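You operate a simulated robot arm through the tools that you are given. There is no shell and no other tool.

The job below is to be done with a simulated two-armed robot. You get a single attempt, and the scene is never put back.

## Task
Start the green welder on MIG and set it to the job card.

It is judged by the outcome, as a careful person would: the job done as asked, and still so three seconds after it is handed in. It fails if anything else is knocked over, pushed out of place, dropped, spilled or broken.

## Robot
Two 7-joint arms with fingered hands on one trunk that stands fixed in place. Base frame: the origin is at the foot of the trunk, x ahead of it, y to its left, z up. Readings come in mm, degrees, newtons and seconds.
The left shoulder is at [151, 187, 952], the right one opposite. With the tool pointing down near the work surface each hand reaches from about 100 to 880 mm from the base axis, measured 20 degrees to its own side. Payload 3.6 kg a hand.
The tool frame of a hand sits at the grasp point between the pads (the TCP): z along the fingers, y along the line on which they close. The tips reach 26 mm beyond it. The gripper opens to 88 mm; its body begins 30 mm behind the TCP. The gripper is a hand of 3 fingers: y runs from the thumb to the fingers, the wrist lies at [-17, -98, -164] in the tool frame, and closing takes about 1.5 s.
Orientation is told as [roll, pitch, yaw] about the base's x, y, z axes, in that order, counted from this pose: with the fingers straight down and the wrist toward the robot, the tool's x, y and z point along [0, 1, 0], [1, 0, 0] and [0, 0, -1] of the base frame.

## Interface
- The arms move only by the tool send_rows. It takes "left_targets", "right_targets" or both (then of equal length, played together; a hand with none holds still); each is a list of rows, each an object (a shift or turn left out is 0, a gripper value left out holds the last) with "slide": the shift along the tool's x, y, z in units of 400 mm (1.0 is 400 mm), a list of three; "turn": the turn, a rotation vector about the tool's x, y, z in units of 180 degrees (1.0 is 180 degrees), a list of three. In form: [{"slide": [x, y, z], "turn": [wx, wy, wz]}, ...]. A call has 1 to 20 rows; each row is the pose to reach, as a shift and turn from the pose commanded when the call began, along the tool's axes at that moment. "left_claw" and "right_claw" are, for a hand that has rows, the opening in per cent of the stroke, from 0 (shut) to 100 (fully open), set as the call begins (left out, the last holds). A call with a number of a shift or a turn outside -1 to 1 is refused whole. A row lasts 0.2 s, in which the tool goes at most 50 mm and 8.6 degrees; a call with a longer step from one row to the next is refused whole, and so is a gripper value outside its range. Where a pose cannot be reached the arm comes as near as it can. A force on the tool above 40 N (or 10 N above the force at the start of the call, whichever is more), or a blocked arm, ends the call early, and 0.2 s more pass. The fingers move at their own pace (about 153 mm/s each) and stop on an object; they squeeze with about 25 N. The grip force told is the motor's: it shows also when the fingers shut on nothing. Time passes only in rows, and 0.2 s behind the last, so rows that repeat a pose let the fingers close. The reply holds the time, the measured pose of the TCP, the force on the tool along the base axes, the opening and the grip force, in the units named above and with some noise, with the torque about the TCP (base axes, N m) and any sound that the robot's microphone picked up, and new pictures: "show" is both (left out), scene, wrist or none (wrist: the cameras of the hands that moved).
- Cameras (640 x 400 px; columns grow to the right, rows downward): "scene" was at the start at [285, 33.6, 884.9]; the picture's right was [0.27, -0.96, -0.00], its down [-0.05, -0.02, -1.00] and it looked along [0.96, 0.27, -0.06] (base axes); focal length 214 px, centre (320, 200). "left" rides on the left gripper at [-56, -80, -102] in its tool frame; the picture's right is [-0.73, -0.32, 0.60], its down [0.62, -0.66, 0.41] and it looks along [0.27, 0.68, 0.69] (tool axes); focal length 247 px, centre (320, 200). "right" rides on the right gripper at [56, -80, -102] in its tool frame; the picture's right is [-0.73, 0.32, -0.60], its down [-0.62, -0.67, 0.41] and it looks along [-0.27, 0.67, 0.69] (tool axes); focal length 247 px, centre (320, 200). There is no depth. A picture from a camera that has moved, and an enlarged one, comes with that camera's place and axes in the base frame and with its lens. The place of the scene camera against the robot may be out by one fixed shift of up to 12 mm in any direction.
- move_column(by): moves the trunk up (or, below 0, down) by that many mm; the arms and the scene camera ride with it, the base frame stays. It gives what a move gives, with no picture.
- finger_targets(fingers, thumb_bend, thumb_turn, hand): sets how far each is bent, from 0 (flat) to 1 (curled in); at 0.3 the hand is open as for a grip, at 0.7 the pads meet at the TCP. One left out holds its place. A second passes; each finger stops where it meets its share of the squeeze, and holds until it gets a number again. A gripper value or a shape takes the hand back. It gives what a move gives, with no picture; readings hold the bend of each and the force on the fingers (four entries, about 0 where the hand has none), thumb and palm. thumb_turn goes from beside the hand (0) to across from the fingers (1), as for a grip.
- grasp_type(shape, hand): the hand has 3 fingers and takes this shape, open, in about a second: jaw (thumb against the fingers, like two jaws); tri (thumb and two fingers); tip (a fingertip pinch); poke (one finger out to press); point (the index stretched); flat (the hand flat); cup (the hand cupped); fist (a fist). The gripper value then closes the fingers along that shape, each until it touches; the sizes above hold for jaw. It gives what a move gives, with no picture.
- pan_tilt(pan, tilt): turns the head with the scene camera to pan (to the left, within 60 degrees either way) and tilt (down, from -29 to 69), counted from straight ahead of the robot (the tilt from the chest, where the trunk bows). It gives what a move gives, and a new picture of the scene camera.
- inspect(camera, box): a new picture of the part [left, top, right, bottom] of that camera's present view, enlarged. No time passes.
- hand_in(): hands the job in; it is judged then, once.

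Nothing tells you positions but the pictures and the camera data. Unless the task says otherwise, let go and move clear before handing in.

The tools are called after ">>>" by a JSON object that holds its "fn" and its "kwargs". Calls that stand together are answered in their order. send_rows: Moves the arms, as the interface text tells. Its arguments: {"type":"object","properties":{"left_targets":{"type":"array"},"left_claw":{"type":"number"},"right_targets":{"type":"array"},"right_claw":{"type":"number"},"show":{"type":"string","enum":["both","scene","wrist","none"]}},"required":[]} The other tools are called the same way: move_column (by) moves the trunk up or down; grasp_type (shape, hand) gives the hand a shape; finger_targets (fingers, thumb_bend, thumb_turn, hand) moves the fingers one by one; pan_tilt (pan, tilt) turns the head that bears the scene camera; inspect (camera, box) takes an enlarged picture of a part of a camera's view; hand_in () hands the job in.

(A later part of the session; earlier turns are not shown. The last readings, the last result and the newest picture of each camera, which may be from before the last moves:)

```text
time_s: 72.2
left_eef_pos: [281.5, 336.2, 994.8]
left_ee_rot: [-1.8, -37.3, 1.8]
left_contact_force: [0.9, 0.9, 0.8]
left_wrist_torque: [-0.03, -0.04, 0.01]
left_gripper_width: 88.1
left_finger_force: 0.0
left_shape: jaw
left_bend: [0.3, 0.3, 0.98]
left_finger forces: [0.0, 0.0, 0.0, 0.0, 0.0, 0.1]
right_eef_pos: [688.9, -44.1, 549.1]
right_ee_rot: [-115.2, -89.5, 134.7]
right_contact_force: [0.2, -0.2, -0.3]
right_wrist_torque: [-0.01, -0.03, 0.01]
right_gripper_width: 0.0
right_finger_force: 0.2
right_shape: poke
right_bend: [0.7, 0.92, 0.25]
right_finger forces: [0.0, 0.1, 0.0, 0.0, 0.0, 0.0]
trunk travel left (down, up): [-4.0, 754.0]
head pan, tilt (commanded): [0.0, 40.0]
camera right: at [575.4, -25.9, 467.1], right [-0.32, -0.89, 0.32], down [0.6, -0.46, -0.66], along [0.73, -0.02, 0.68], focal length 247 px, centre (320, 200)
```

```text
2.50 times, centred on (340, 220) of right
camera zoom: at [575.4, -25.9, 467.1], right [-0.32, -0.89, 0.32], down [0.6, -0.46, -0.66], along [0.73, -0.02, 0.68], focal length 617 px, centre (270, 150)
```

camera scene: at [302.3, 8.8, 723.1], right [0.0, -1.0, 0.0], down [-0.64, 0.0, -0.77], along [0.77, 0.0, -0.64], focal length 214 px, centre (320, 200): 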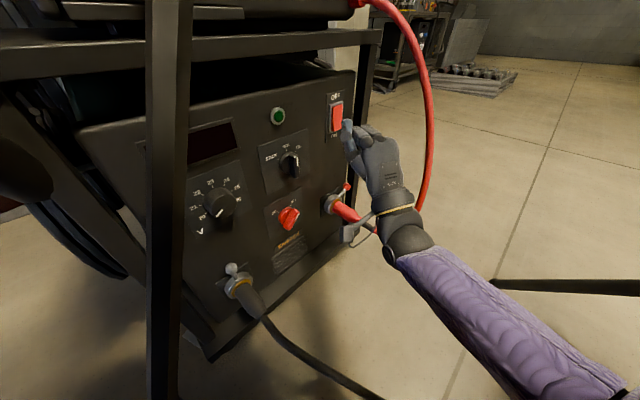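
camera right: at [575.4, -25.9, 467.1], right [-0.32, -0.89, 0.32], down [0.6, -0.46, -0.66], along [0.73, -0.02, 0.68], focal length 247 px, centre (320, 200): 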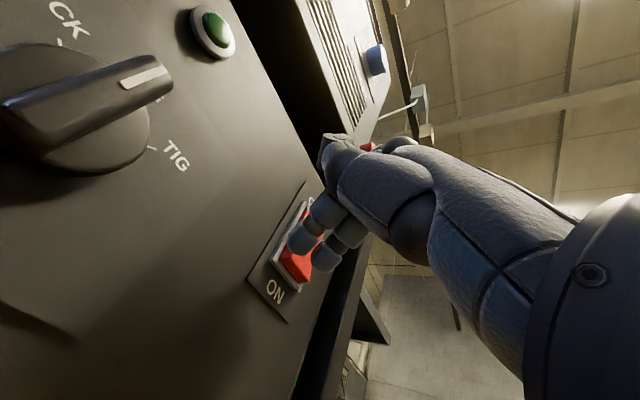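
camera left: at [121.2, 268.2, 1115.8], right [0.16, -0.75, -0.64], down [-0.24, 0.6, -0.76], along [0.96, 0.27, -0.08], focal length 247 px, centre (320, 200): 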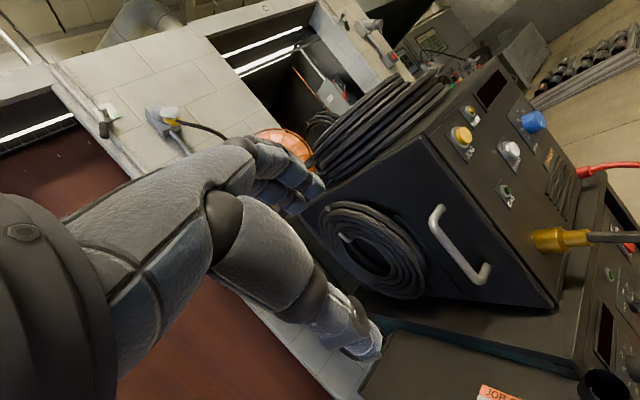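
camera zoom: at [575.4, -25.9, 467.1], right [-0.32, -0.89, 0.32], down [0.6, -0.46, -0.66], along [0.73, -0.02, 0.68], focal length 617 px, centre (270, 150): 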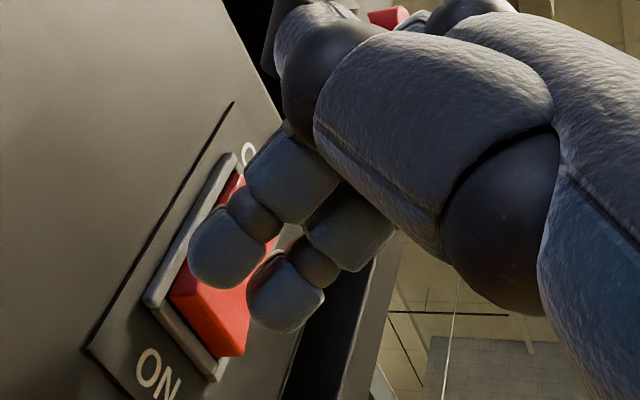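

The fingertips are right at the rocker's lower half. I'll shift slightly to centre and press in slowly.

>>> {"fn": "send_rows", "kwargs": {"right_targets": [{"slide": [-0.01, 0.003, 0.005]}, {"slide": [-0.01, 0.003, 0.012]}, {"slide": [-0.01, 0.003, 0.019]}, {"slide": [-0.01, 0.003, 0.026]}, {"slide": [-0.01, 0.003, 0.033]}, {"slide": [-0.01, 0.003, 0.04]}, {"slide": [-0.01, 0.003, 0.046]}, {"slide": [-0.01, 0.003, 0.052]}], "show": "wrist"}}

>>> {"fn": "inspect", "kwargs": {"camera": "scene", "box": [180, 60, 380, 210]}}

>>> {"fn": "inspect", "kwargs": {"camera": "right", "box": [220, 140, 460, 300]}}

```text
time_s: 73.4
left_eef_pos: [279.1, 335.3, 996.1]
left_ee_rot: [-1.8, -37.5, 1.8]
left_contact_force: [-0.2, 0.0, -0.3]
left_wrist_torque: [-0.03, -0.03, -0.01]
left_gripper_width: 88.0
left_finger_force: 0.1
left_shape: jaw
left_bend: [0.3, 0.3, 0.98]
left_finger forces: [0.1, 0.0, 0.0, 0.0, 0.1, 0.0]
right_eef_pos: [698.3, -44.7, 548.5]
right_ee_rot: [-156.8, -89.0, 176.6]
right_contact_force: [-27.1, -11.9, 3.0]
right_wrist_torque: [0.04, -0.02, 0.38]
right_gripper_width: 0.0
right_finger_force: 0.1
right_shape: poke
right_bend: [0.7, 0.92, 0.25]
right_finger forces: [28.8, 0.0, 0.0, 0.0, 0.0, 0.0]
trunk travel left (down, up): [-4.0, 754.0]
head pan, tilt (commanded): [0.0, 40.0]
heard: click
stopped in row 6 (right hand): the force on the tool passed its limit at 43 N (the readings are from after the stop); the commanded pose is now the measured one
camera right: at [585.1, -27.3, 467.6], right [-0.32, -0.89, 0.31], down [0.61, -0.45, -0.65], along [0.72, -0.02, 0.69], focal length 247 px, centre (320, 200)
```

right: 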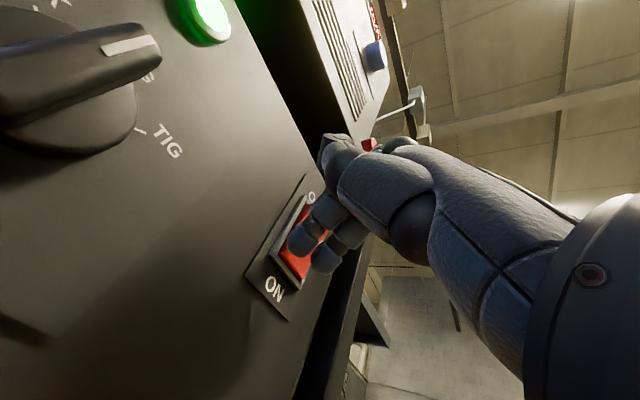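

```text
2.67 times, centred on (280, 135) of scene
camera zoom: at [301.0, 8.2, 723.7], right [0.0, -1.0, 0.0], down [-0.64, 0.0, -0.77], along [0.77, 0.0, -0.64], focal length 572 px, centre (427, 373)
```

zoom: 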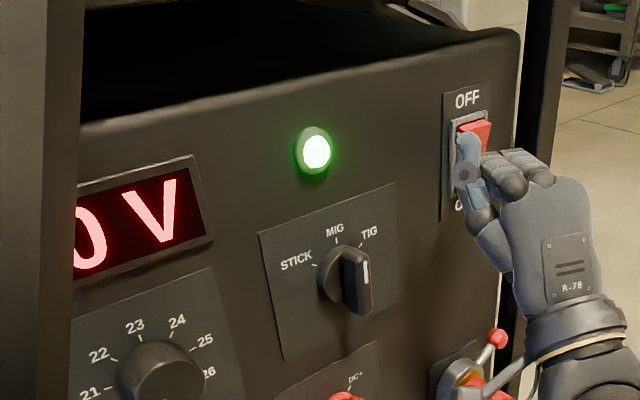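

```text
2.50 times, centred on (340, 220) of right
camera zoom: at [585.1, -27.3, 467.6], right [-0.32, -0.89, 0.31], down [0.61, -0.45, -0.65], along [0.72, -0.02, 0.69], focal length 617 px, centre (270, 150)
```

zoom: 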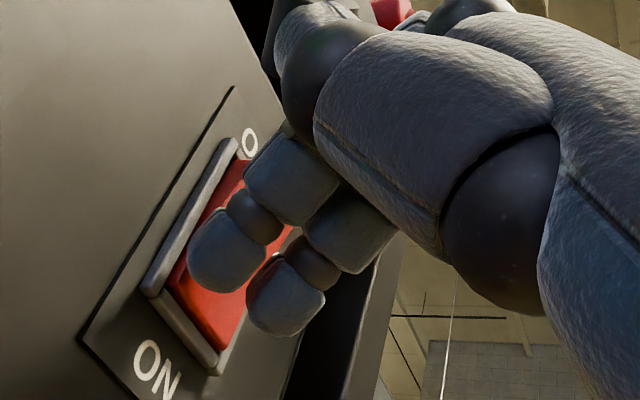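

Click heard, and the lamp and display are lit. I'll retract from the rocker and view the result.

>>> {"fn": "send_rows", "kwargs": {"right_targets": [{"slide": [0, 0, -0.05]}, {"slide": [0, 0, -0.12]}, {"slide": [0, 0, -0.2]}, {"slide": [0.03, -0.03, -0.26], "turn": [0, 0.015, 0]}, {"slide": [0.06, -0.06, -0.32], "turn": [0, 0.03, 0]}, {"slide": [0.081, -0.095, -0.339], "turn": [0, 0.045, 0]}, {"slide": [0.081, -0.095, -0.339], "turn": [0, 0.06, 0]}, {"slide": [0.081, -0.095, -0.339], "turn": [0, 0.075, 0]}, {"slide": [0.081, -0.095, -0.339], "turn": [0, 0.09, 0]}, {"slide": [0.081, -0.095, -0.339], "turn": [0, 0.105, 0]}, {"slide": [0.081, -0.095, -0.339], "turn": [0, 0.12, 0]}, {"slide": [0.081, -0.095, -0.339], "turn": [0, 0.132, 0]}, {"slide": [0.081, -0.095, -0.339], "turn": [0, 0.132, 0]}], "show": "both"}}

>>> {"fn": "inspect", "kwargs": {"camera": "scene", "box": [180, 60, 380, 210]}}

```text
time_s: 76.2
left_eef_pos: [281.4, 335.8, 994.5]
left_ee_rot: [-1.8, -37.3, 1.8]
left_contact_force: [0.3, -0.4, 0.3]
left_wrist_torque: [-0.02, -0.03, 0.03]
left_gripper_width: 87.8
left_finger_force: 0.1
left_shape: jaw
left_bend: [0.3, 0.3, 0.98]
left_finger forces: [0.0, 0.1, 0.0, 0.1, 0.0, 0.0]
right_eef_pos: [563.3, -59.3, 508.9]
right_ee_rot: [-118.2, -89.1, 161.5]
right_contact_force: [-1.0, 0.0, -0.8]
right_wrist_torque: [-0.01, -0.01, 0.02]
right_gripper_width: 0.0
right_finger_force: 0.0
right_shape: poke
right_bend: [0.7, 0.92, 0.25]
right_finger forces: [0.0, 0.0, 0.1, 0.0, 0.1, 0.0]
trunk travel left (down, up): [-4.0, 754.0]
head pan, tilt (commanded): [0.0, 40.0]
camera scene: at [302.3, 8.8, 723.1], right [0.0, -1.0, 0.0], down [-0.64, 0.0, -0.77], along [0.77, 0.0, -0.64], focal length 214 px, centre (320, 200)
camera right: at [451.5, -89.6, 427.8], right [0.07, -0.94, 0.32], down [0.74, -0.17, -0.65], along [0.67, 0.28, 0.68], focal length 247 px, centre (320, 200)
```

scene: 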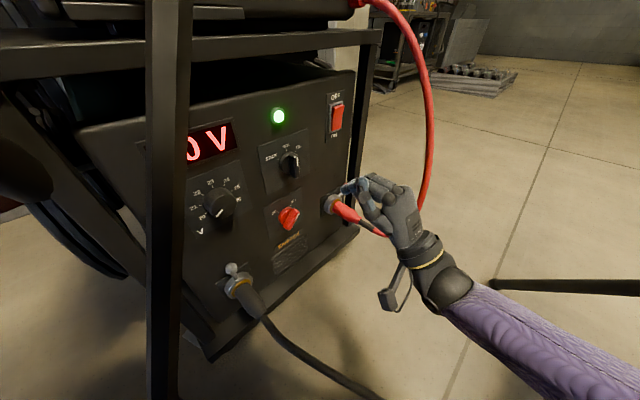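
right: 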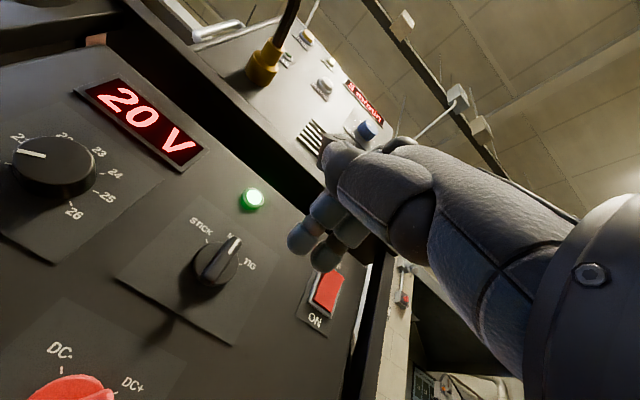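

```text
2.67 times, centred on (280, 135) of scene
camera zoom: at [302.3, 8.8, 723.1], right [0.0, -1.0, 0.0], down [-0.64, 0.0, -0.77], along [0.77, 0.0, -0.64], focal length 572 px, centre (427, 373)
```

zoom: 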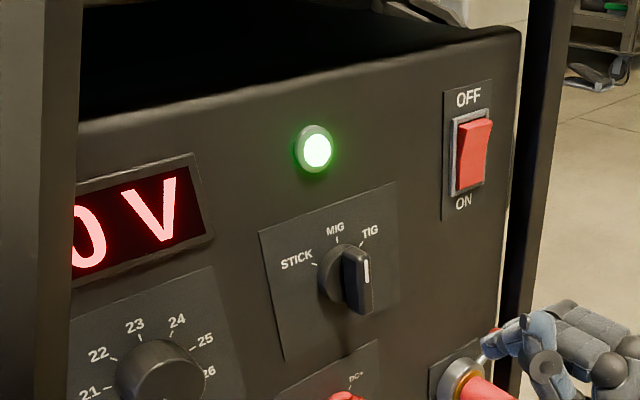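

The display reads 20 V and the feeder display has also come on. Now the V knob: let me get a close look to locate its axis.

>>> {"fn": "inspect", "kwargs": {"camera": "right", "box": [0, 80, 220, 250]}}

>>> {"fn": "inspect", "kwargs": {"camera": "scene", "box": [160, 130, 300, 260]}}

>>> {"fn": "grasp_type", "kwargs": {"shape": "jaw", "hand": "right"}}

```text
2.35 times, centred on (110, 165) of right
camera zoom: at [451.5, -89.6, 427.8], right [0.07, -0.94, 0.32], down [0.74, -0.17, -0.65], along [0.67, 0.28, 0.68], focal length 581 px, centre (814, 282)
```

zoom: 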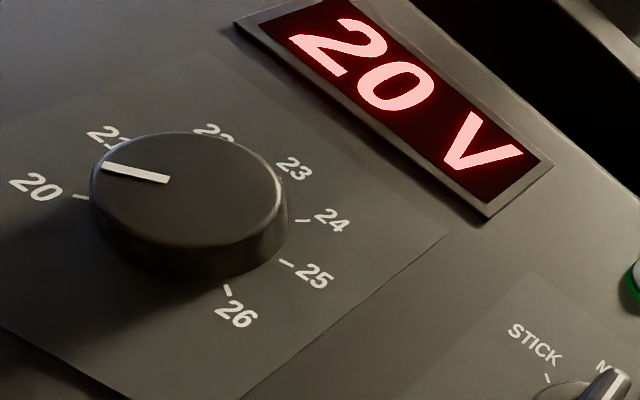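

```text
3.08 times, centred on (230, 195) of scene
camera zoom: at [302.3, 8.8, 723.1], right [0.0, -1.0, 0.0], down [-0.64, 0.0, -0.77], along [0.77, 0.0, -0.64], focal length 660 px, centre (597, 215)
```

zoom: 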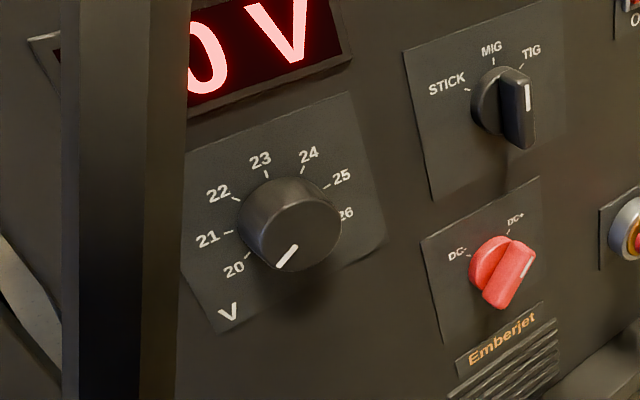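

```text
time_s: 77.1
left_eef_pos: [281.2, 335.8, 994.8]
left_ee_rot: [-1.9, -37.3, 1.8]
left_contact_force: [-0.1, -0.2, 0.5]
left_wrist_torque: [0.02, 0.0, 0.04]
left_gripper_width: 88.1
left_finger_force: 0.0
left_shape: jaw
left_bend: [0.3, 0.3, 0.98]
left_finger forces: [0.0, 0.0, 0.1, 0.0, 0.0, 0.0]
right_eef_pos: [562.7, -58.5, 508.8]
right_ee_rot: [-119.9, -89.3, 163.2]
right_contact_force: [-0.5, 0.0, -1.2]
right_wrist_torque: [0.0, -0.03, -0.03]
right_gripper_width: 87.8
right_finger_force: 0.0
right_shape: jaw
right_bend: [0.3, 0.3, 0.97]
right_finger forces: [0.0, 0.1, 0.1, 0.0, 0.0, 0.0]
trunk travel left (down, up): [-4.0, 754.0]
head pan, tilt (commanded): [0.0, 40.0]
```

The V ticks are 40° apart (20 at -120°, 25 at +80°), and the axis is at about z 505 on the panel's left. I'll move the right hand there, rolling the fingers to the left as it goes.

>>> {"fn": "send_rows", "kwargs": {"right_targets": [{"slide": [0.0204, -0.0003, 0.0], "turn": [0, 0, -0.0236]}, {"slide": [0.0408, -0.0006, 0.0], "turn": [0, 0, -0.0472]}, {"slide": [0.0612, -0.0008, 0.0], "turn": [0, 0, -0.0708]}, {"slide": [0.0816, -0.0011, 0.0], "turn": [0, 0, -0.0944]}, {"slide": [0.102, -0.0014, 0.0], "turn": [0, 0, -0.118]}, {"slide": [0.1223, -0.0017, 0.0], "turn": [0, 0, -0.1416]}, {"slide": [0.1427, -0.0019, 0.005], "turn": [0, 0, -0.1652]}, {"slide": [0.1631, -0.0022, 0.01], "turn": [0, 0, -0.1888]}, {"slide": [0.1835, -0.0025, 0.015], "turn": [0, 0, -0.2124]}, {"slide": [0.2039, -0.0028, 0.02], "turn": [0, 0, -0.236]}, {"slide": [0.2243, -0.003, 0.025], "turn": [0, 0, -0.2596]}, {"slide": [0.2447, -0.0033, 0.03], "turn": [0, 0, -0.2832]}, {"slide": [0.2651, -0.0036, 0.035], "turn": [0, 0, -0.3068]}, {"slide": [0.2855, -0.0039, 0.04], "turn": [0, 0, -0.3304]}, {"slide": [0.3059, -0.0041, 0.05], "turn": [0, 0, -0.354]}, {"slide": [0.3262, -0.0044, 0.06], "turn": [0, 0, -0.3776]}, {"slide": [0.3466, -0.0047, 0.07], "turn": [0, 0, -0.4012]}, {"slide": [0.367, -0.005, 0.08], "turn": [0, 0, -0.4248]}, {"slide": [0.3874, -0.0052, 0.09], "turn": [0, 0, -0.4484]}, {"slide": [0.4078, -0.0055, 0.1062], "turn": [0, 0, -0.472]}], "show": "both"}}

>>> {"fn": "inspect", "kwargs": {"camera": "scene", "box": [160, 110, 340, 260]}}

```text
time_s: 81.3
left_eef_pos: [280.1, 335.7, 995.3]
left_ee_rot: [-1.8, -37.4, 1.8]
left_contact_force: [0.0, -1.2, 0.5]
left_wrist_torque: [-0.04, 0.02, 0.02]
left_gripper_width: 88.0
left_finger_force: 0.1
left_shape: jaw
left_bend: [0.3, 0.3, 0.98]
left_finger forces: [0.1, 0.0, 0.0, 0.1, 0.0, 0.1]
right_eef_pos: [481.3, 88.8, 504.0]
right_ee_rot: [-90.4, -4.4, 133.4]
right_contact_force: [0.2, -1.0, -0.2]
right_wrist_torque: [-0.01, -0.01, -0.01]
right_gripper_width: 87.7
right_finger_force: 0.1
right_shape: jaw
right_bend: [0.3, 0.3, 0.97]
right_finger forces: [0.1, 0.1, 0.0, 0.1, 0.0, 0.0]
trunk travel left (down, up): [-4.0, 754.0]
head pan, tilt (commanded): [0.0, 40.0]
camera scene: at [302.3, 8.7, 723.1], right [0.0, -1.0, 0.0], down [-0.64, 0.0, -0.77], along [0.77, 0.0, -0.64], focal length 214 px, centre (320, 200)
camera right: at [459.6, -36.8, 441.5], right [-0.62, -0.22, 0.75], down [0.78, -0.24, 0.57], along [0.05, 0.95, 0.32], focal length 247 px, centre (320, 200)
```

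scene: 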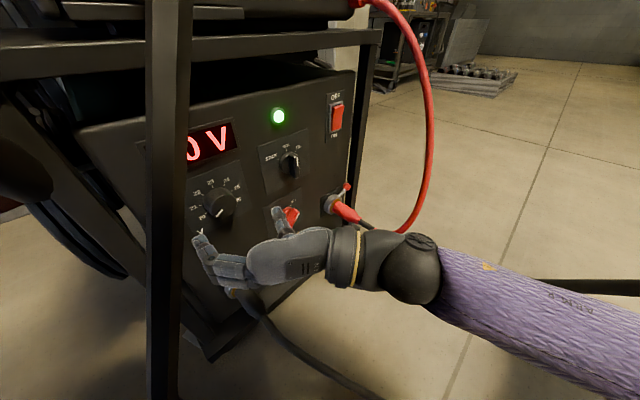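
right: 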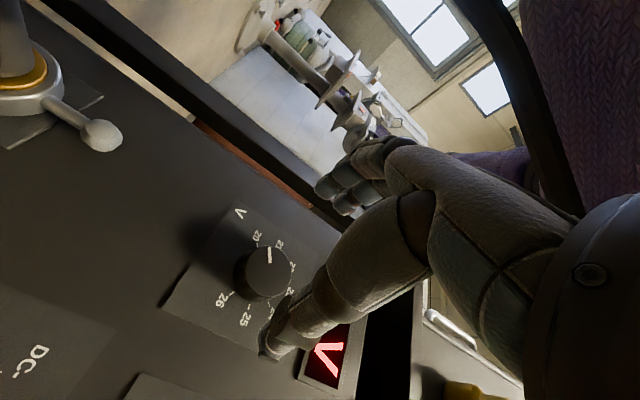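

```text
2.67 times, centred on (250, 185) of scene
camera zoom: at [302.3, 8.7, 723.1], right [0.0, -1.0, 0.0], down [-0.64, 0.0, -0.77], along [0.77, 0.0, -0.64], focal length 572 px, centre (507, 240)
```

zoom: 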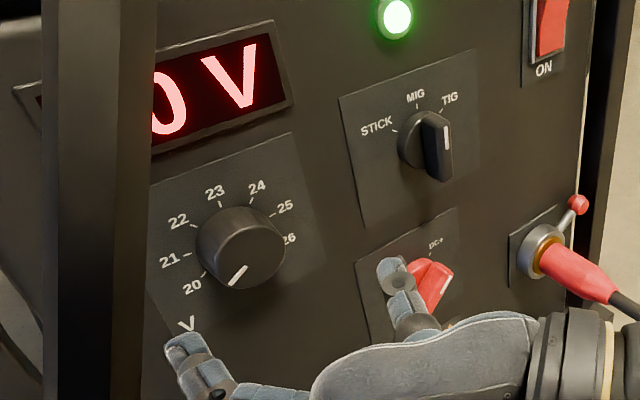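

The hand is on the V knob's axis: predicted and seen positions agree to about 1 mm. I'll move in with the jaws open around the knob.

>>> {"fn": "send_rows", "kwargs": {"right_targets": [{"slide": [0, 0.0, 0.025]}, {"slide": [0, 0.0, 0.05]}, {"slide": [0, 0.0, 0.075]}, {"slide": [0, 0.0, 0.1]}, {"slide": [0, 0.0, 0.125]}, {"slide": [0, 0.0, 0.145]}, {"slide": [0, 0.0, 0.16]}, {"slide": [0, 0.0, 0.17]}, {"slide": [0, 0.0, 0.17]}, {"slide": [0, 0.0, 0.17]}], "right_claw": 80, "show": "wrist"}}

>>> {"fn": "inspect", "kwargs": {"camera": "right", "box": [220, 160, 400, 330]}}

>>> {"fn": "inspect", "kwargs": {"camera": "scene", "box": [160, 110, 340, 260]}}

```text
time_s: 83.5
left_eef_pos: [280.9, 335.3, 994.9]
left_ee_rot: [-1.8, -37.3, 1.8]
left_contact_force: [0.2, 0.5, -0.2]
left_wrist_torque: [0.02, -0.01, 0.0]
left_gripper_width: 87.9
left_finger_force: 0.0
left_shape: jaw
left_bend: [0.3, 0.3, 0.98]
left_finger forces: [0.0, 0.0, 0.0, 0.0, 0.0, 0.1]
right_eef_pos: [531.4, 135.3, 505.3]
right_ee_rot: [-90.3, -4.3, 133.4]
right_contact_force: [-0.1, -0.4, 0.6]
right_wrist_torque: [0.02, -0.01, -0.01]
right_gripper_width: 70.7
right_finger_force: 0.0
right_shape: jaw
right_bend: [0.33, 0.46, 0.99]
right_finger forces: [0.1, 0.1, 0.1, 0.0, 0.0, 0.0]
trunk travel left (down, up): [-4.0, 754.0]
head pan, tilt (commanded): [0.0, 40.0]
camera right: at [509.2, 9.2, 441.4], right [-0.62, -0.22, 0.75], down [0.78, -0.24, 0.57], along [0.05, 0.95, 0.32], focal length 247 px, centre (320, 200)
```

right: 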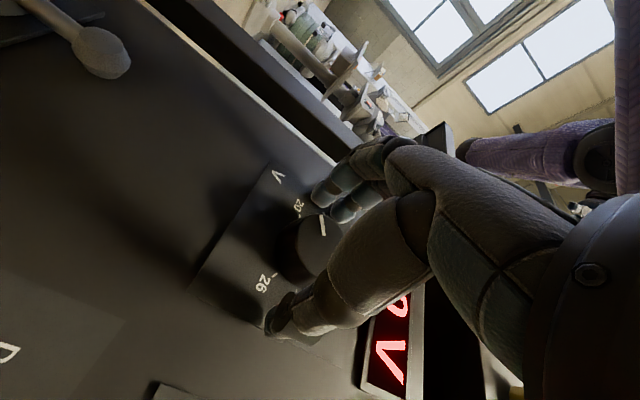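

```text
2.35 times, centred on (310, 245) of right
camera zoom: at [509.2, 9.2, 441.4], right [-0.62, -0.22, 0.75], down [0.78, -0.24, 0.57], along [0.05, 0.95, 0.32], focal length 581 px, centre (344, 94)
```

zoom: 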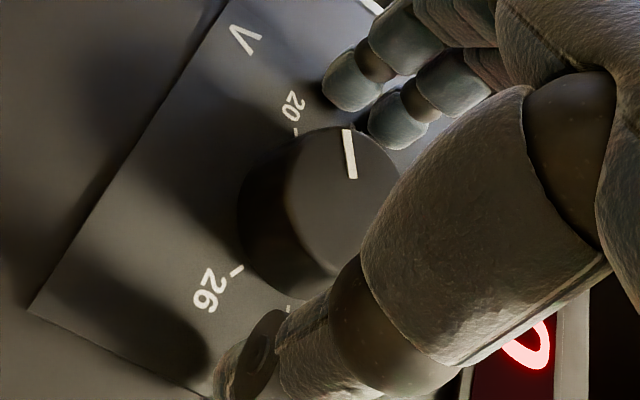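

```text
2.67 times, centred on (250, 185) of scene
camera zoom: at [302.3, 8.8, 723.1], right [0.0, -1.0, 0.0], down [-0.64, 0.0, -0.77], along [0.77, 0.0, -0.64], focal length 572 px, centre (507, 240)
```

zoom: 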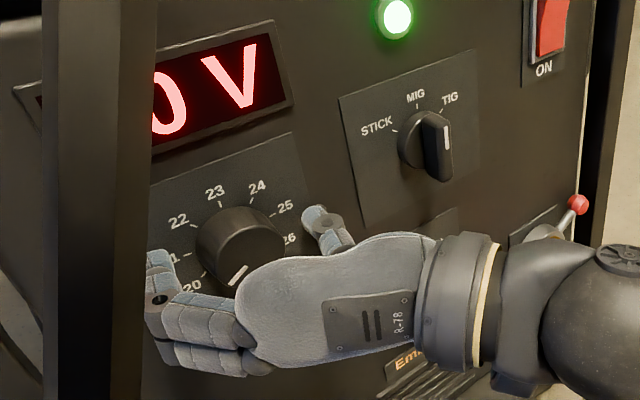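

The knob is centred between fingers and thumb. Closing.

>>> {"fn": "send_rows", "kwargs": {"right_targets": [{"slide": [0, 0, 0]}, {"slide": [0, 0, 0]}, {"slide": [0, 0, 0]}, {"slide": [0, 0, 0]}, {"slide": [0, 0, 0]}, {"slide": [0, 0, 0]}], "right_claw": 0, "show": "wrist"}}

>>> {"fn": "inspect", "kwargs": {"camera": "right", "box": [220, 160, 400, 330]}}

```text
time_s: 84.9
left_eef_pos: [281.9, 335.8, 994.8]
left_ee_rot: [-1.8, -37.3, 1.7]
left_contact_force: [-0.3, 0.4, 1.0]
left_wrist_torque: [-0.03, 0.01, -0.03]
left_gripper_width: 87.9
left_finger_force: 0.0
left_shape: jaw
left_bend: [0.3, 0.3, 0.98]
left_finger forces: [0.0, 0.1, 0.0, 0.0, 0.0, 0.0]
right_eef_pos: [530.3, 134.9, 503.7]
right_ee_rot: [-90.5, -4.4, 133.3]
right_contact_force: [0.5, 0.3, 0.9]
right_wrist_torque: [0.01, 0.0, 0.04]
right_gripper_width: 32.7
right_finger_force: 25.4
right_shape: jaw
right_bend: [0.48, 0.72, 1.0]
right_finger forces: [10.4, 12.3, 0.0, 0.1, 22.2, 0.0]
trunk travel left (down, up): [-4.0, 754.0]
head pan, tilt (commanded): [0.0, 40.0]
camera right: at [509.1, 9.1, 441.5], right [-0.62, -0.22, 0.75], down [0.78, -0.24, 0.57], along [0.05, 0.95, 0.32], focal length 247 px, centre (320, 200)
```

right: 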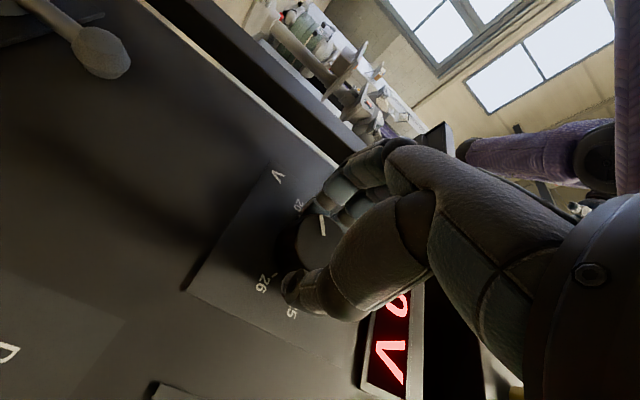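

```text
2.35 times, centred on (310, 245) of right
camera zoom: at [509.1, 9.1, 441.5], right [-0.62, -0.22, 0.75], down [0.78, -0.24, 0.57], along [0.05, 0.95, 0.32], focal length 581 px, centre (344, 94)
```

zoom: 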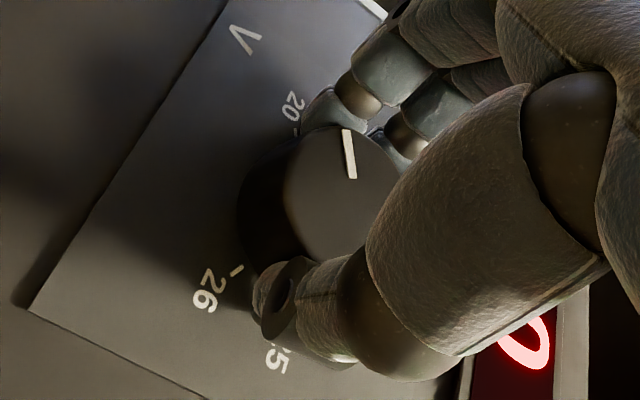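

Balanced grip on the V knob. I'll turn clockwise 40° (one volt step), slowly.

>>> {"fn": "send_rows", "kwargs": {"right_targets": [{"turn": [0, 0, 0.008]}, {"turn": [0, 0, 0.02]}, {"turn": [0, 0, 0.034]}, {"turn": [0, 0, 0.048]}, {"turn": [0, 0, 0.062]}, {"turn": [0, 0, 0.076]}, {"turn": [0, 0, 0.09]}, {"turn": [0, 0, 0.104]}, {"turn": [0, 0, 0.118]}, {"turn": [0, 0, 0.132]}, {"turn": [0, 0, 0.146]}, {"turn": [0, 0, 0.16]}, {"turn": [0, 0, 0.174]}, {"turn": [0, 0, 0.188]}, {"turn": [0, 0, 0.202]}, {"turn": [0, 0, 0.214]}, {"turn": [0, 0, 0.222]}, {"turn": [0, 0, 0.222]}], "show": "wrist"}}

>>> {"fn": "inspect", "kwargs": {"camera": "scene", "box": [160, 110, 340, 260]}}

```text
time_s: 88.7
left_eef_pos: [282.1, 335.4, 995.0]
left_ee_rot: [-1.7, -37.2, 1.8]
left_contact_force: [0.0, 1.0, 0.1]
left_wrist_torque: [-0.01, -0.02, 0.0]
left_gripper_width: 87.8
left_finger_force: 0.0
left_shape: jaw
left_bend: [0.3, 0.3, 0.98]
left_finger forces: [0.0, 0.1, 0.0, 0.0, 0.0, 0.1]
right_eef_pos: [532.0, 134.7, 505.9]
right_ee_rot: [-90.6, -44.2, 133.7]
right_contact_force: [-12.8, -7.9, -9.3]
right_wrist_torque: [-0.2, 0.15, 0.01]
right_gripper_width: 33.3
right_finger_force: 25.3
right_shape: jaw
right_bend: [0.48, 0.72, 1.0]
right_finger forces: [18.0, 7.1, 0.0, 0.0, 28.0, 0.1]
trunk travel left (down, up): [-4.0, 754.0]
head pan, tilt (commanded): [0.0, 40.0]
camera right: at [470.5, 51.7, 408.2], right [-0.24, -0.62, 0.74], down [0.93, -0.38, -0.02], along [0.29, 0.68, 0.67], focal length 247 px, centre (320, 200)
```

right: 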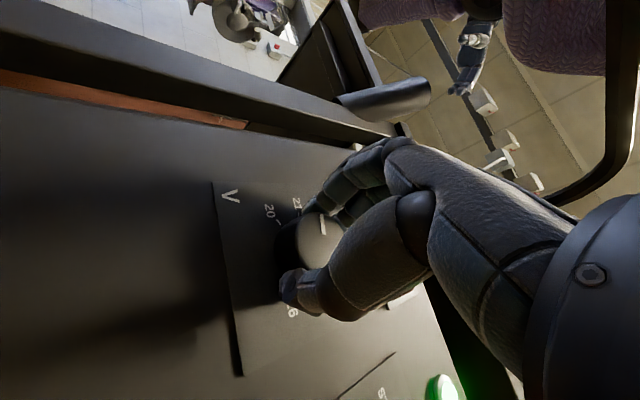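

```text
2.67 times, centred on (250, 185) of scene
camera zoom: at [302.2, 8.6, 723.1], right [0.0, -1.0, 0.0], down [-0.64, 0.0, -0.77], along [0.77, 0.0, -0.64], focal length 572 px, centre (507, 240)
```

zoom: 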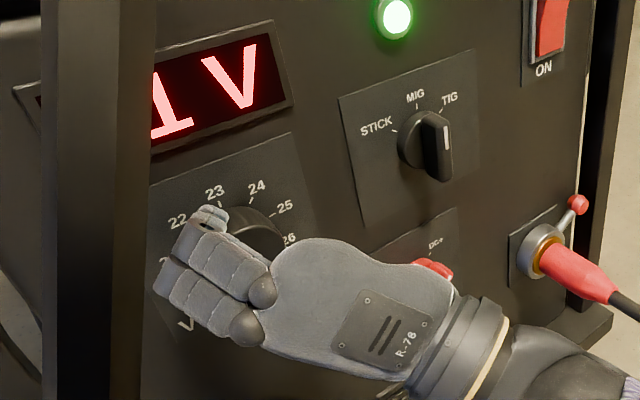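

The display now reads 21 V, so the knob follows. I'll turn another 40°.

>>> {"fn": "send_rows", "kwargs": {"right_targets": [{"turn": [0, 0, 0.008]}, {"turn": [0, 0, 0.02]}, {"turn": [0, 0, 0.034]}, {"turn": [0, 0, 0.048]}, {"turn": [0, 0, 0.062]}, {"turn": [0, 0, 0.076]}, {"turn": [0, 0, 0.09]}, {"turn": [0, 0, 0.104]}, {"turn": [0, 0, 0.118]}, {"turn": [0, 0, 0.132]}, {"turn": [0, 0, 0.146]}, {"turn": [0, 0, 0.16]}, {"turn": [0, 0, 0.174]}, {"turn": [0, 0, 0.188]}, {"turn": [0, 0, 0.202]}, {"turn": [0, 0, 0.214]}, {"turn": [0, 0, 0.222]}, {"turn": [0, 0, 0.222]}], "show": "wrist"}}

>>> {"fn": "inspect", "kwargs": {"camera": "scene", "box": [160, 110, 340, 260]}}

```text
time_s: 92.5
left_eef_pos: [280.2, 335.3, 995.8]
left_ee_rot: [-1.8, -37.3, 1.7]
left_contact_force: [0.0, -0.6, -0.8]
left_wrist_torque: [0.02, 0.0, 0.02]
left_gripper_width: 88.0
left_finger_force: 0.0
left_shape: jaw
left_bend: [0.3, 0.3, 0.98]
left_finger forces: [0.2, 0.0, 0.0, 0.0, 0.1, 0.1]
right_eef_pos: [532.6, 135.2, 505.4]
right_ee_rot: [-93.6, -84.4, 137.0]
right_contact_force: [-19.1, -13.0, -8.0]
right_wrist_torque: [-0.32, 0.32, 0.1]
right_gripper_width: 34.3
right_finger_force: 25.5
right_shape: jaw
right_bend: [0.49, 0.72, 1.0]
right_finger forces: [15.3, 8.0, 0.0, 0.0, 30.2, 0.0]
trunk travel left (down, up): [-4.0, 754.0]
head pan, tilt (commanded): [0.0, 40.0]
camera right: at [425.2, 100.5, 419.4], right [0.04, -0.92, 0.39], down [0.77, -0.21, -0.6], along [0.63, 0.32, 0.7], focal length 247 px, centre (320, 200)
```

right: 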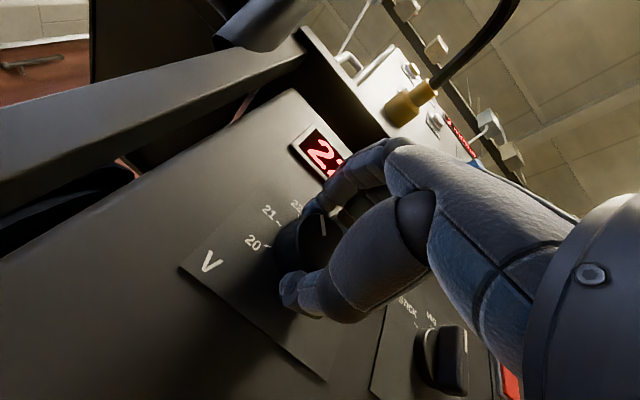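

```text
2.67 times, centred on (250, 185) of scene
camera zoom: at [302.0, 8.4, 723.2], right [0.0, -1.0, 0.0], down [-0.64, 0.0, -0.77], along [0.77, 0.0, -0.64], focal length 572 px, centre (507, 240)
```

zoom: 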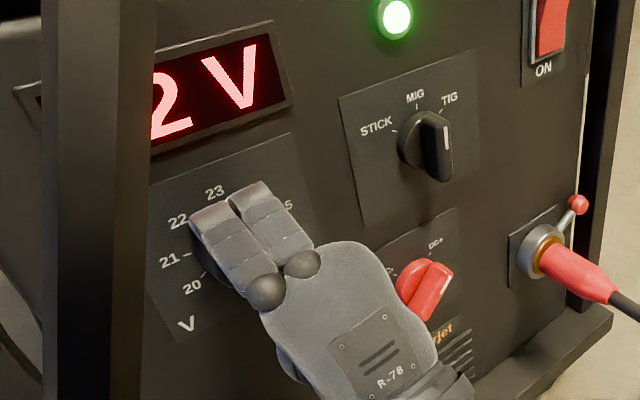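

22 V. I'll release, back off, roll the hand back 80° and re-grip.

>>> {"fn": "send_rows", "kwargs": {"right_targets": [{"slide": [0, 0, 0]}, {"slide": [0, 0, 0]}, {"slide": [0, 0, 0]}, {"slide": [0, 0, -0.03]}, {"slide": [0, 0, -0.06]}, {"slide": [0, 0, -0.09], "turn": [0, 0, 0]}, {"slide": [0, 0, -0.09], "turn": [0, 0, -0.022]}, {"slide": [0, 0, -0.09], "turn": [0, 0, -0.044]}, {"slide": [0, 0, -0.09], "turn": [0, 0, -0.066]}, {"slide": [0, 0, -0.09], "turn": [0, 0, -0.088]}, {"slide": [0, 0, -0.09], "turn": [0, 0, -0.11]}, {"slide": [0, 0, -0.09], "turn": [0, 0, -0.132]}, {"slide": [0, 0, -0.09], "turn": [0, 0, -0.154]}, {"slide": [0, 0, -0.09], "turn": [0, 0, -0.176]}, {"slide": [0, 0, -0.09], "turn": [0, 0, -0.198]}, {"slide": [0, 0, -0.09], "turn": [0, 0, -0.22]}, {"slide": [0, 0, -0.09], "turn": [0, 0, -0.242]}, {"slide": [0, 0, -0.09], "turn": [0, 0, -0.264]}, {"slide": [0, 0, -0.09], "turn": [0, 0, -0.286]}, {"slide": [0, 0, -0.09], "turn": [0, 0, -0.308]}], "right_claw": 80, "show": "none"}}

>>> {"fn": "inspect", "kwargs": {"camera": "scene", "box": [160, 110, 340, 260]}}

```text
time_s: 96.7
left_eef_pos: [280.4, 335.7, 994.7]
left_ee_rot: [-1.7, -37.3, 1.9]
left_contact_force: [0.0, 0.7, 0.0]
left_wrist_torque: [0.01, 0.02, 0.0]
left_gripper_width: 87.9
left_finger_force: 0.1
left_shape: jaw
left_bend: [0.3, 0.3, 0.98]
left_finger forces: [0.0, 0.1, 0.0, 0.0, 0.1, 0.1]
right_eef_pos: [505.6, 112.0, 505.2]
right_ee_rot: [-90.4, -28.7, 133.7]
right_contact_force: [-0.6, 0.7, 0.2]
right_wrist_torque: [-0.01, -0.01, 0.0]
right_gripper_width: 70.1
right_finger_force: 0.0
right_shape: jaw
right_bend: [0.33, 0.47, 0.99]
right_finger forces: [0.0, 0.1, 0.1, 0.0, 0.0, 0.0]
trunk travel left (down, up): [-4.0, 754.0]
head pan, tilt (commanded): [0.0, 40.0]
```

```text
2.67 times, centred on (250, 185) of scene
camera zoom: at [302.3, 8.8, 723.1], right [0.0, -1.0, 0.0], down [-0.64, 0.0, -0.77], along [0.77, 0.0, -0.64], focal length 572 px, centre (507, 240)
```

zoom: 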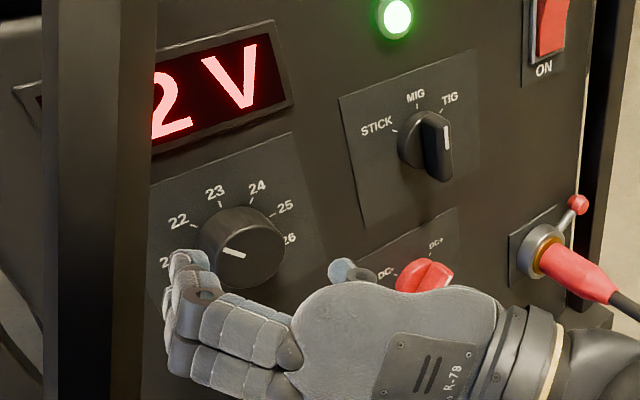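

Still 22 V after release. I'll finish rolling back, advance, and grip again.

>>> {"fn": "send_rows", "kwargs": {"right_targets": [{"slide": [0, 0, 0], "turn": [0, 0, -0.022]}, {"slide": [0, 0, 0], "turn": [0, 0, -0.044]}, {"slide": [0, 0, 0], "turn": [0, 0, -0.066]}, {"slide": [0, 0, 0], "turn": [0, 0, -0.088]}, {"slide": [0, 0, 0], "turn": [0, 0, -0.11]}, {"slide": [0, 0, 0], "turn": [0, 0, -0.134]}, {"slide": [0, 0, 0.0], "turn": [0, 0, -0.134]}, {"slide": [0, 0, 0.02], "turn": [0, 0, -0.134]}, {"slide": [0, 0, 0.04], "turn": [0, 0, -0.134]}, {"slide": [0, 0, 0.06], "turn": [0, 0, -0.134]}, {"slide": [0, 0, 0.075], "turn": [0, 0, -0.134]}, {"slide": [0, 0, 0.09], "turn": [0, 0, -0.134]}, {"slide": [0, 0, 0.09], "turn": [0, 0, -0.134]}, {"slide": [0, 0, 0.09], "turn": [0, 0, -0.134]}], "show": "none"}}

>>> {"fn": "send_rows", "kwargs": {"right_targets": [{"slide": [0, 0, 0]}, {"slide": [0, 0, 0]}, {"slide": [0, 0, 0]}, {"slide": [0, 0, 0]}, {"slide": [0, 0, 0]}, {"slide": [0, 0, 0]}], "right_claw": 0, "show": "wrist"}}

```text
time_s: 99.7
left_eef_pos: [282.5, 336.7, 994.4]
left_ee_rot: [-1.7, -37.3, 1.8]
left_contact_force: [0.4, 0.1, -0.5]
left_wrist_torque: [-0.02, -0.01, -0.05]
left_gripper_width: 87.8
left_finger_force: 0.2
left_shape: jaw
left_bend: [0.3, 0.3, 0.98]
left_finger forces: [0.0, 0.0, 0.0, 0.0, 0.1, 0.1]
right_eef_pos: [531.6, 135.5, 504.0]
right_ee_rot: [-90.4, -4.7, 133.4]
right_contact_force: [-1.5, -1.9, 0.0]
right_wrist_torque: [-0.01, 0.0, 0.06]
right_gripper_width: 69.9
right_finger_force: 0.1
right_shape: jaw
right_bend: [0.33, 0.47, 0.99]
right_finger forces: [2.0, 0.0, 0.0, 0.0, 0.0, 0.0]
trunk travel left (down, up): [-4.0, 754.0]
head pan, tilt (commanded): [0.0, 40.0]
```

```text
time_s: 101.1
left_eef_pos: [280.6, 335.1, 995.4]
left_ee_rot: [-1.8, -37.3, 1.8]
left_contact_force: [0.7, 0.1, -1.2]
left_wrist_torque: [-0.01, -0.01, 0.0]
left_gripper_width: 87.7
left_finger_force: 0.2
left_shape: jaw
left_bend: [0.3, 0.3, 0.98]
left_finger forces: [0.0, 0.0, 0.0, 0.0, 0.1, 0.0]
right_eef_pos: [531.2, 137.0, 505.6]
right_ee_rot: [-90.4, -4.8, 133.7]
right_contact_force: [-15.2, -0.2, -2.1]
right_wrist_torque: [-0.06, 0.1, 0.45]
right_gripper_width: 33.2
right_finger_force: 25.3
right_shape: jaw
right_bend: [0.51, 0.71, 1.0]
right_finger forces: [24.8, 12.4, 0.0, 0.0, 21.0, 0.1]
trunk travel left (down, up): [-4.0, 754.0]
head pan, tilt (commanded): [0.0, 40.0]
camera right: at [509.4, 11.7, 441.7], right [-0.62, -0.23, 0.75], down [0.79, -0.24, 0.57], along [0.05, 0.94, 0.33], focal length 247 px, centre (320, 200)
```

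right: 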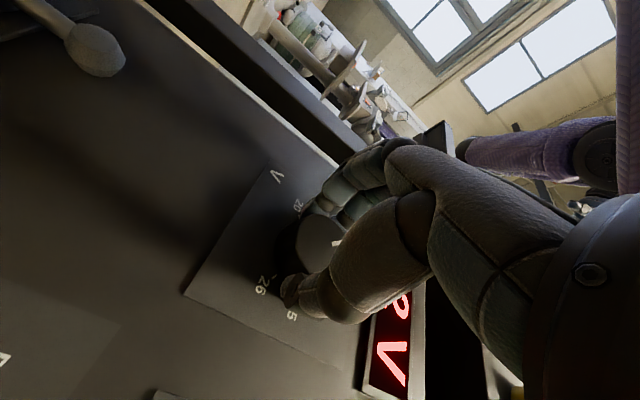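

Gripped again, with slight contact against the panel face, so I'll ease back 2 mm while turning the next 40°.

>>> {"fn": "send_rows", "kwargs": {"right_targets": [{"slide": [0, 0, -0.003], "turn": [0, 0, 0.004]}, {"slide": [0, 0, -0.006], "turn": [0, 0, 0.014]}, {"slide": [0, 0, -0.006], "turn": [0, 0, 0.028]}, {"slide": [0, 0, -0.006], "turn": [0, 0, 0.042]}, {"slide": [0, 0, -0.006], "turn": [0, 0, 0.056]}, {"slide": [0, 0, -0.006], "turn": [0, 0, 0.07]}, {"slide": [0, 0, -0.006], "turn": [0, 0, 0.084]}, {"slide": [0, 0, -0.006], "turn": [0, 0, 0.098]}, {"slide": [0, 0, -0.006], "turn": [0, 0, 0.112]}, {"slide": [0, 0, -0.006], "turn": [0, 0, 0.126]}, {"slide": [0, 0, -0.006], "turn": [0, 0, 0.14]}, {"slide": [0, 0, -0.006], "turn": [0, 0, 0.154]}, {"slide": [0, 0, -0.006], "turn": [0, 0, 0.168]}, {"slide": [0, 0, -0.006], "turn": [0, 0, 0.182]}, {"slide": [0, 0, -0.006], "turn": [0, 0, 0.196]}, {"slide": [0, 0, -0.006], "turn": [0, 0, 0.21]}, {"slide": [0, 0, -0.006], "turn": [0, 0, 0.222]}, {"slide": [0, 0, -0.006], "turn": [0, 0, 0.222]}], "show": "none"}}

>>> {"fn": "inspect", "kwargs": {"camera": "scene", "box": [160, 110, 340, 260]}}

```text
time_s: 104.9
left_eef_pos: [281.3, 337.7, 993.8]
left_ee_rot: [-1.9, -37.2, 1.8]
left_contact_force: [0.2, 0.0, -0.1]
left_wrist_torque: [0.0, 0.0, 0.0]
left_gripper_width: 87.9
left_finger_force: 0.0
left_shape: jaw
left_bend: [0.3, 0.3, 0.98]
left_finger forces: [0.0, 0.0, 0.0, 0.1, 0.0, 0.0]
right_eef_pos: [529.7, 133.4, 505.3]
right_ee_rot: [-90.5, -44.7, 133.7]
right_contact_force: [16.8, 20.3, -0.6]
right_wrist_torque: [0.03, -0.04, 0.02]
right_gripper_width: 30.7
right_finger_force: 24.4
right_shape: jaw
right_bend: [0.51, 0.7, 1.0]
right_finger forces: [16.5, 7.3, 0.0, 0.0, 21.6, 0.1]
trunk travel left (down, up): [-4.0, 754.0]
head pan, tilt (commanded): [0.0, 40.0]
```

```text
2.67 times, centred on (250, 185) of scene
camera zoom: at [302.9, 9.4, 722.9], right [0.0, -1.0, 0.0], down [-0.64, 0.0, -0.77], along [0.77, 0.0, -0.64], focal length 572 px, centre (507, 240)
```

zoom: 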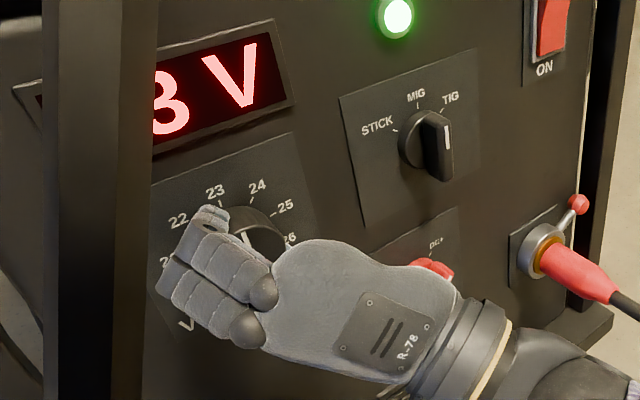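

23 V. I'm now pulling on the knob slightly, so I'll give back 1.5 mm and turn the next 40° to 24 V.

>>> {"fn": "send_rows", "kwargs": {"right_targets": [{"slide": [0, 0, 0.003], "turn": [0, 0, 0.004]}, {"slide": [0, 0, 0.005], "turn": [0, 0, 0.014]}, {"slide": [0, 0, 0.005], "turn": [0, 0, 0.028]}, {"slide": [0, 0, 0.005], "turn": [0, 0, 0.042]}, {"slide": [0, 0, 0.005], "turn": [0, 0, 0.056]}, {"slide": [0, 0, 0.005], "turn": [0, 0, 0.07]}, {"slide": [0, 0, 0.005], "turn": [0, 0, 0.084]}, {"slide": [0, 0, 0.005], "turn": [0, 0, 0.098]}, {"slide": [0, 0, 0.005], "turn": [0, 0, 0.112]}, {"slide": [0, 0, 0.005], "turn": [0, 0, 0.126]}, {"slide": [0, 0, 0.005], "turn": [0, 0, 0.14]}, {"slide": [0, 0, 0.005], "turn": [0, 0, 0.154]}, {"slide": [0, 0, 0.005], "turn": [0, 0, 0.168]}, {"slide": [0, 0, 0.005], "turn": [0, 0, 0.182]}, {"slide": [0, 0, 0.005], "turn": [0, 0, 0.196]}, {"slide": [0, 0, 0.005], "turn": [0, 0, 0.21]}, {"slide": [0, 0, 0.005], "turn": [0, 0, 0.222]}, {"slide": [0, 0, 0.005], "turn": [0, 0, 0.222]}], "show": "wrist"}}

>>> {"fn": "inspect", "kwargs": {"camera": "scene", "box": [160, 110, 340, 260]}}

```text
time_s: 108.7
left_eef_pos: [281.9, 337.7, 994.9]
left_ee_rot: [-1.9, -37.3, 1.8]
left_contact_force: [-0.4, -0.5, -0.5]
left_wrist_torque: [-0.01, -0.01, 0.02]
left_gripper_width: 87.8
left_finger_force: 0.0
left_shape: jaw
left_bend: [0.3, 0.3, 0.98]
left_finger forces: [0.0, 0.0, 0.0, 0.0, 0.0, 0.1]
right_eef_pos: [530.0, 135.1, 505.9]
right_ee_rot: [-93.7, -84.5, 137.0]
right_contact_force: [4.2, 7.5, -1.0]
right_wrist_torque: [-0.06, 0.11, 0.0]
right_gripper_width: 31.6
right_finger_force: 25.2
right_shape: jaw
right_bend: [0.51, 0.71, 1.0]
right_finger forces: [17.3, 7.5, 0.0, 0.0, 23.9, 0.1]
trunk travel left (down, up): [-4.0, 754.0]
head pan, tilt (commanded): [0.0, 40.0]
camera right: at [424.0, 99.7, 420.0], right [0.05, -0.92, 0.38], down [0.77, -0.21, -0.6], along [0.64, 0.32, 0.7], focal length 247 px, centre (320, 200)
```

right: 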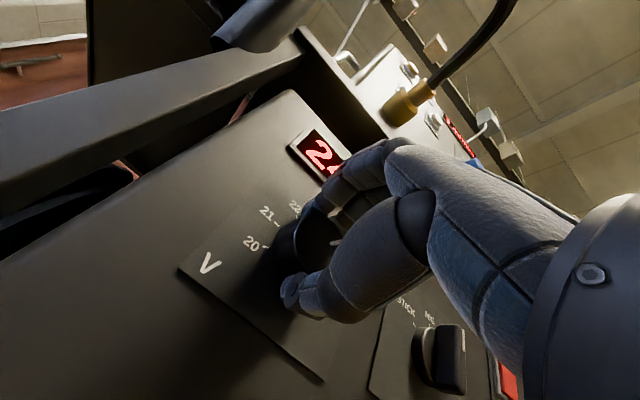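

```text
2.67 times, centred on (250, 185) of scene
camera zoom: at [302.5, 9.0, 723.1], right [0.0, -1.0, 0.0], down [-0.64, 0.0, -0.77], along [0.77, 0.0, -0.64], focal length 572 px, centre (507, 240)
```

zoom: 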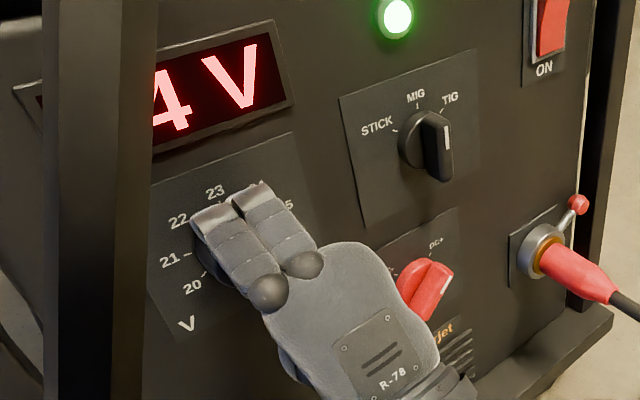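

24 V. One more step is needed: release, back off, roll back, and re-grip.

>>> {"fn": "send_rows", "kwargs": {"right_targets": [{"slide": [0, 0, 0]}, {"slide": [0, 0, 0]}, {"slide": [0, 0, 0]}, {"slide": [0, 0, -0.03]}, {"slide": [0, 0, -0.06]}, {"slide": [0, 0, -0.09], "turn": [0, 0, 0]}, {"slide": [0, 0, -0.09], "turn": [0, 0, -0.022]}, {"slide": [0, 0, -0.09], "turn": [0, 0, -0.044]}, {"slide": [0, 0, -0.09], "turn": [0, 0, -0.066]}, {"slide": [0, 0, -0.09], "turn": [0, 0, -0.088]}, {"slide": [0, 0, -0.09], "turn": [0, 0, -0.11]}, {"slide": [0, 0, -0.09], "turn": [0, 0, -0.132]}, {"slide": [0, 0, -0.09], "turn": [0, 0, -0.154]}, {"slide": [0, 0, -0.09], "turn": [0, 0, -0.176]}, {"slide": [0, 0, -0.09], "turn": [0, 0, -0.198]}, {"slide": [0, 0, -0.09], "turn": [0, 0, -0.22]}, {"slide": [0, 0, -0.09], "turn": [0, 0, -0.242]}, {"slide": [0, 0, -0.09], "turn": [0, 0, -0.264]}, {"slide": [0, 0, -0.09], "turn": [0, 0, -0.286]}, {"slide": [0, 0, -0.09], "turn": [0, 0, -0.286]}], "right_claw": 80, "show": "none"}}

>>> {"fn": "inspect", "kwargs": {"camera": "scene", "box": [160, 110, 340, 260]}}

```text
time_s: 112.9
left_eef_pos: [281.9, 336.6, 994.6]
left_ee_rot: [-1.7, -37.3, 1.8]
left_contact_force: [-1.2, -0.4, 0.0]
left_wrist_torque: [0.0, 0.05, -0.02]
left_gripper_width: 88.1
left_finger_force: 0.0
left_shape: jaw
left_bend: [0.3, 0.3, 0.98]
left_finger forces: [0.1, 0.1, 0.0, 0.0, 0.0, 0.0]
right_eef_pos: [504.4, 110.3, 506.7]
right_ee_rot: [-90.5, -33.1, 133.7]
right_contact_force: [0.4, 1.0, -0.2]
right_wrist_torque: [0.01, -0.01, -0.03]
right_gripper_width: 70.2
right_finger_force: 0.1
right_shape: jaw
right_bend: [0.33, 0.47, 0.99]
right_finger forces: [0.0, 0.0, 0.1, 0.1, 0.0, 0.1]
trunk travel left (down, up): [-4.0, 754.0]
head pan, tilt (commanded): [0.0, 40.0]
```

```text
2.67 times, centred on (250, 185) of scene
camera zoom: at [302.3, 8.8, 723.1], right [0.0, -1.0, 0.0], down [-0.64, 0.0, -0.77], along [0.77, 0.0, -0.64], focal length 572 px, centre (507, 240)
```

zoom: 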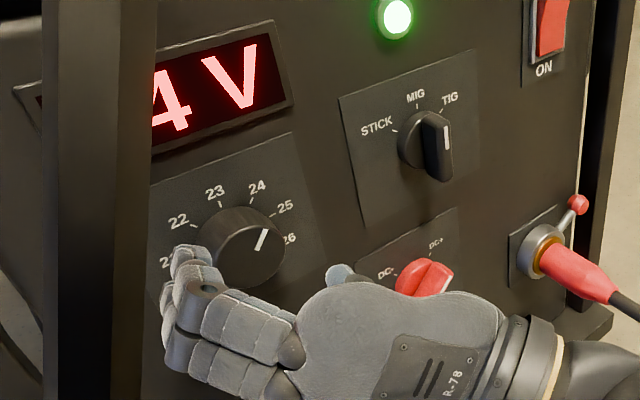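

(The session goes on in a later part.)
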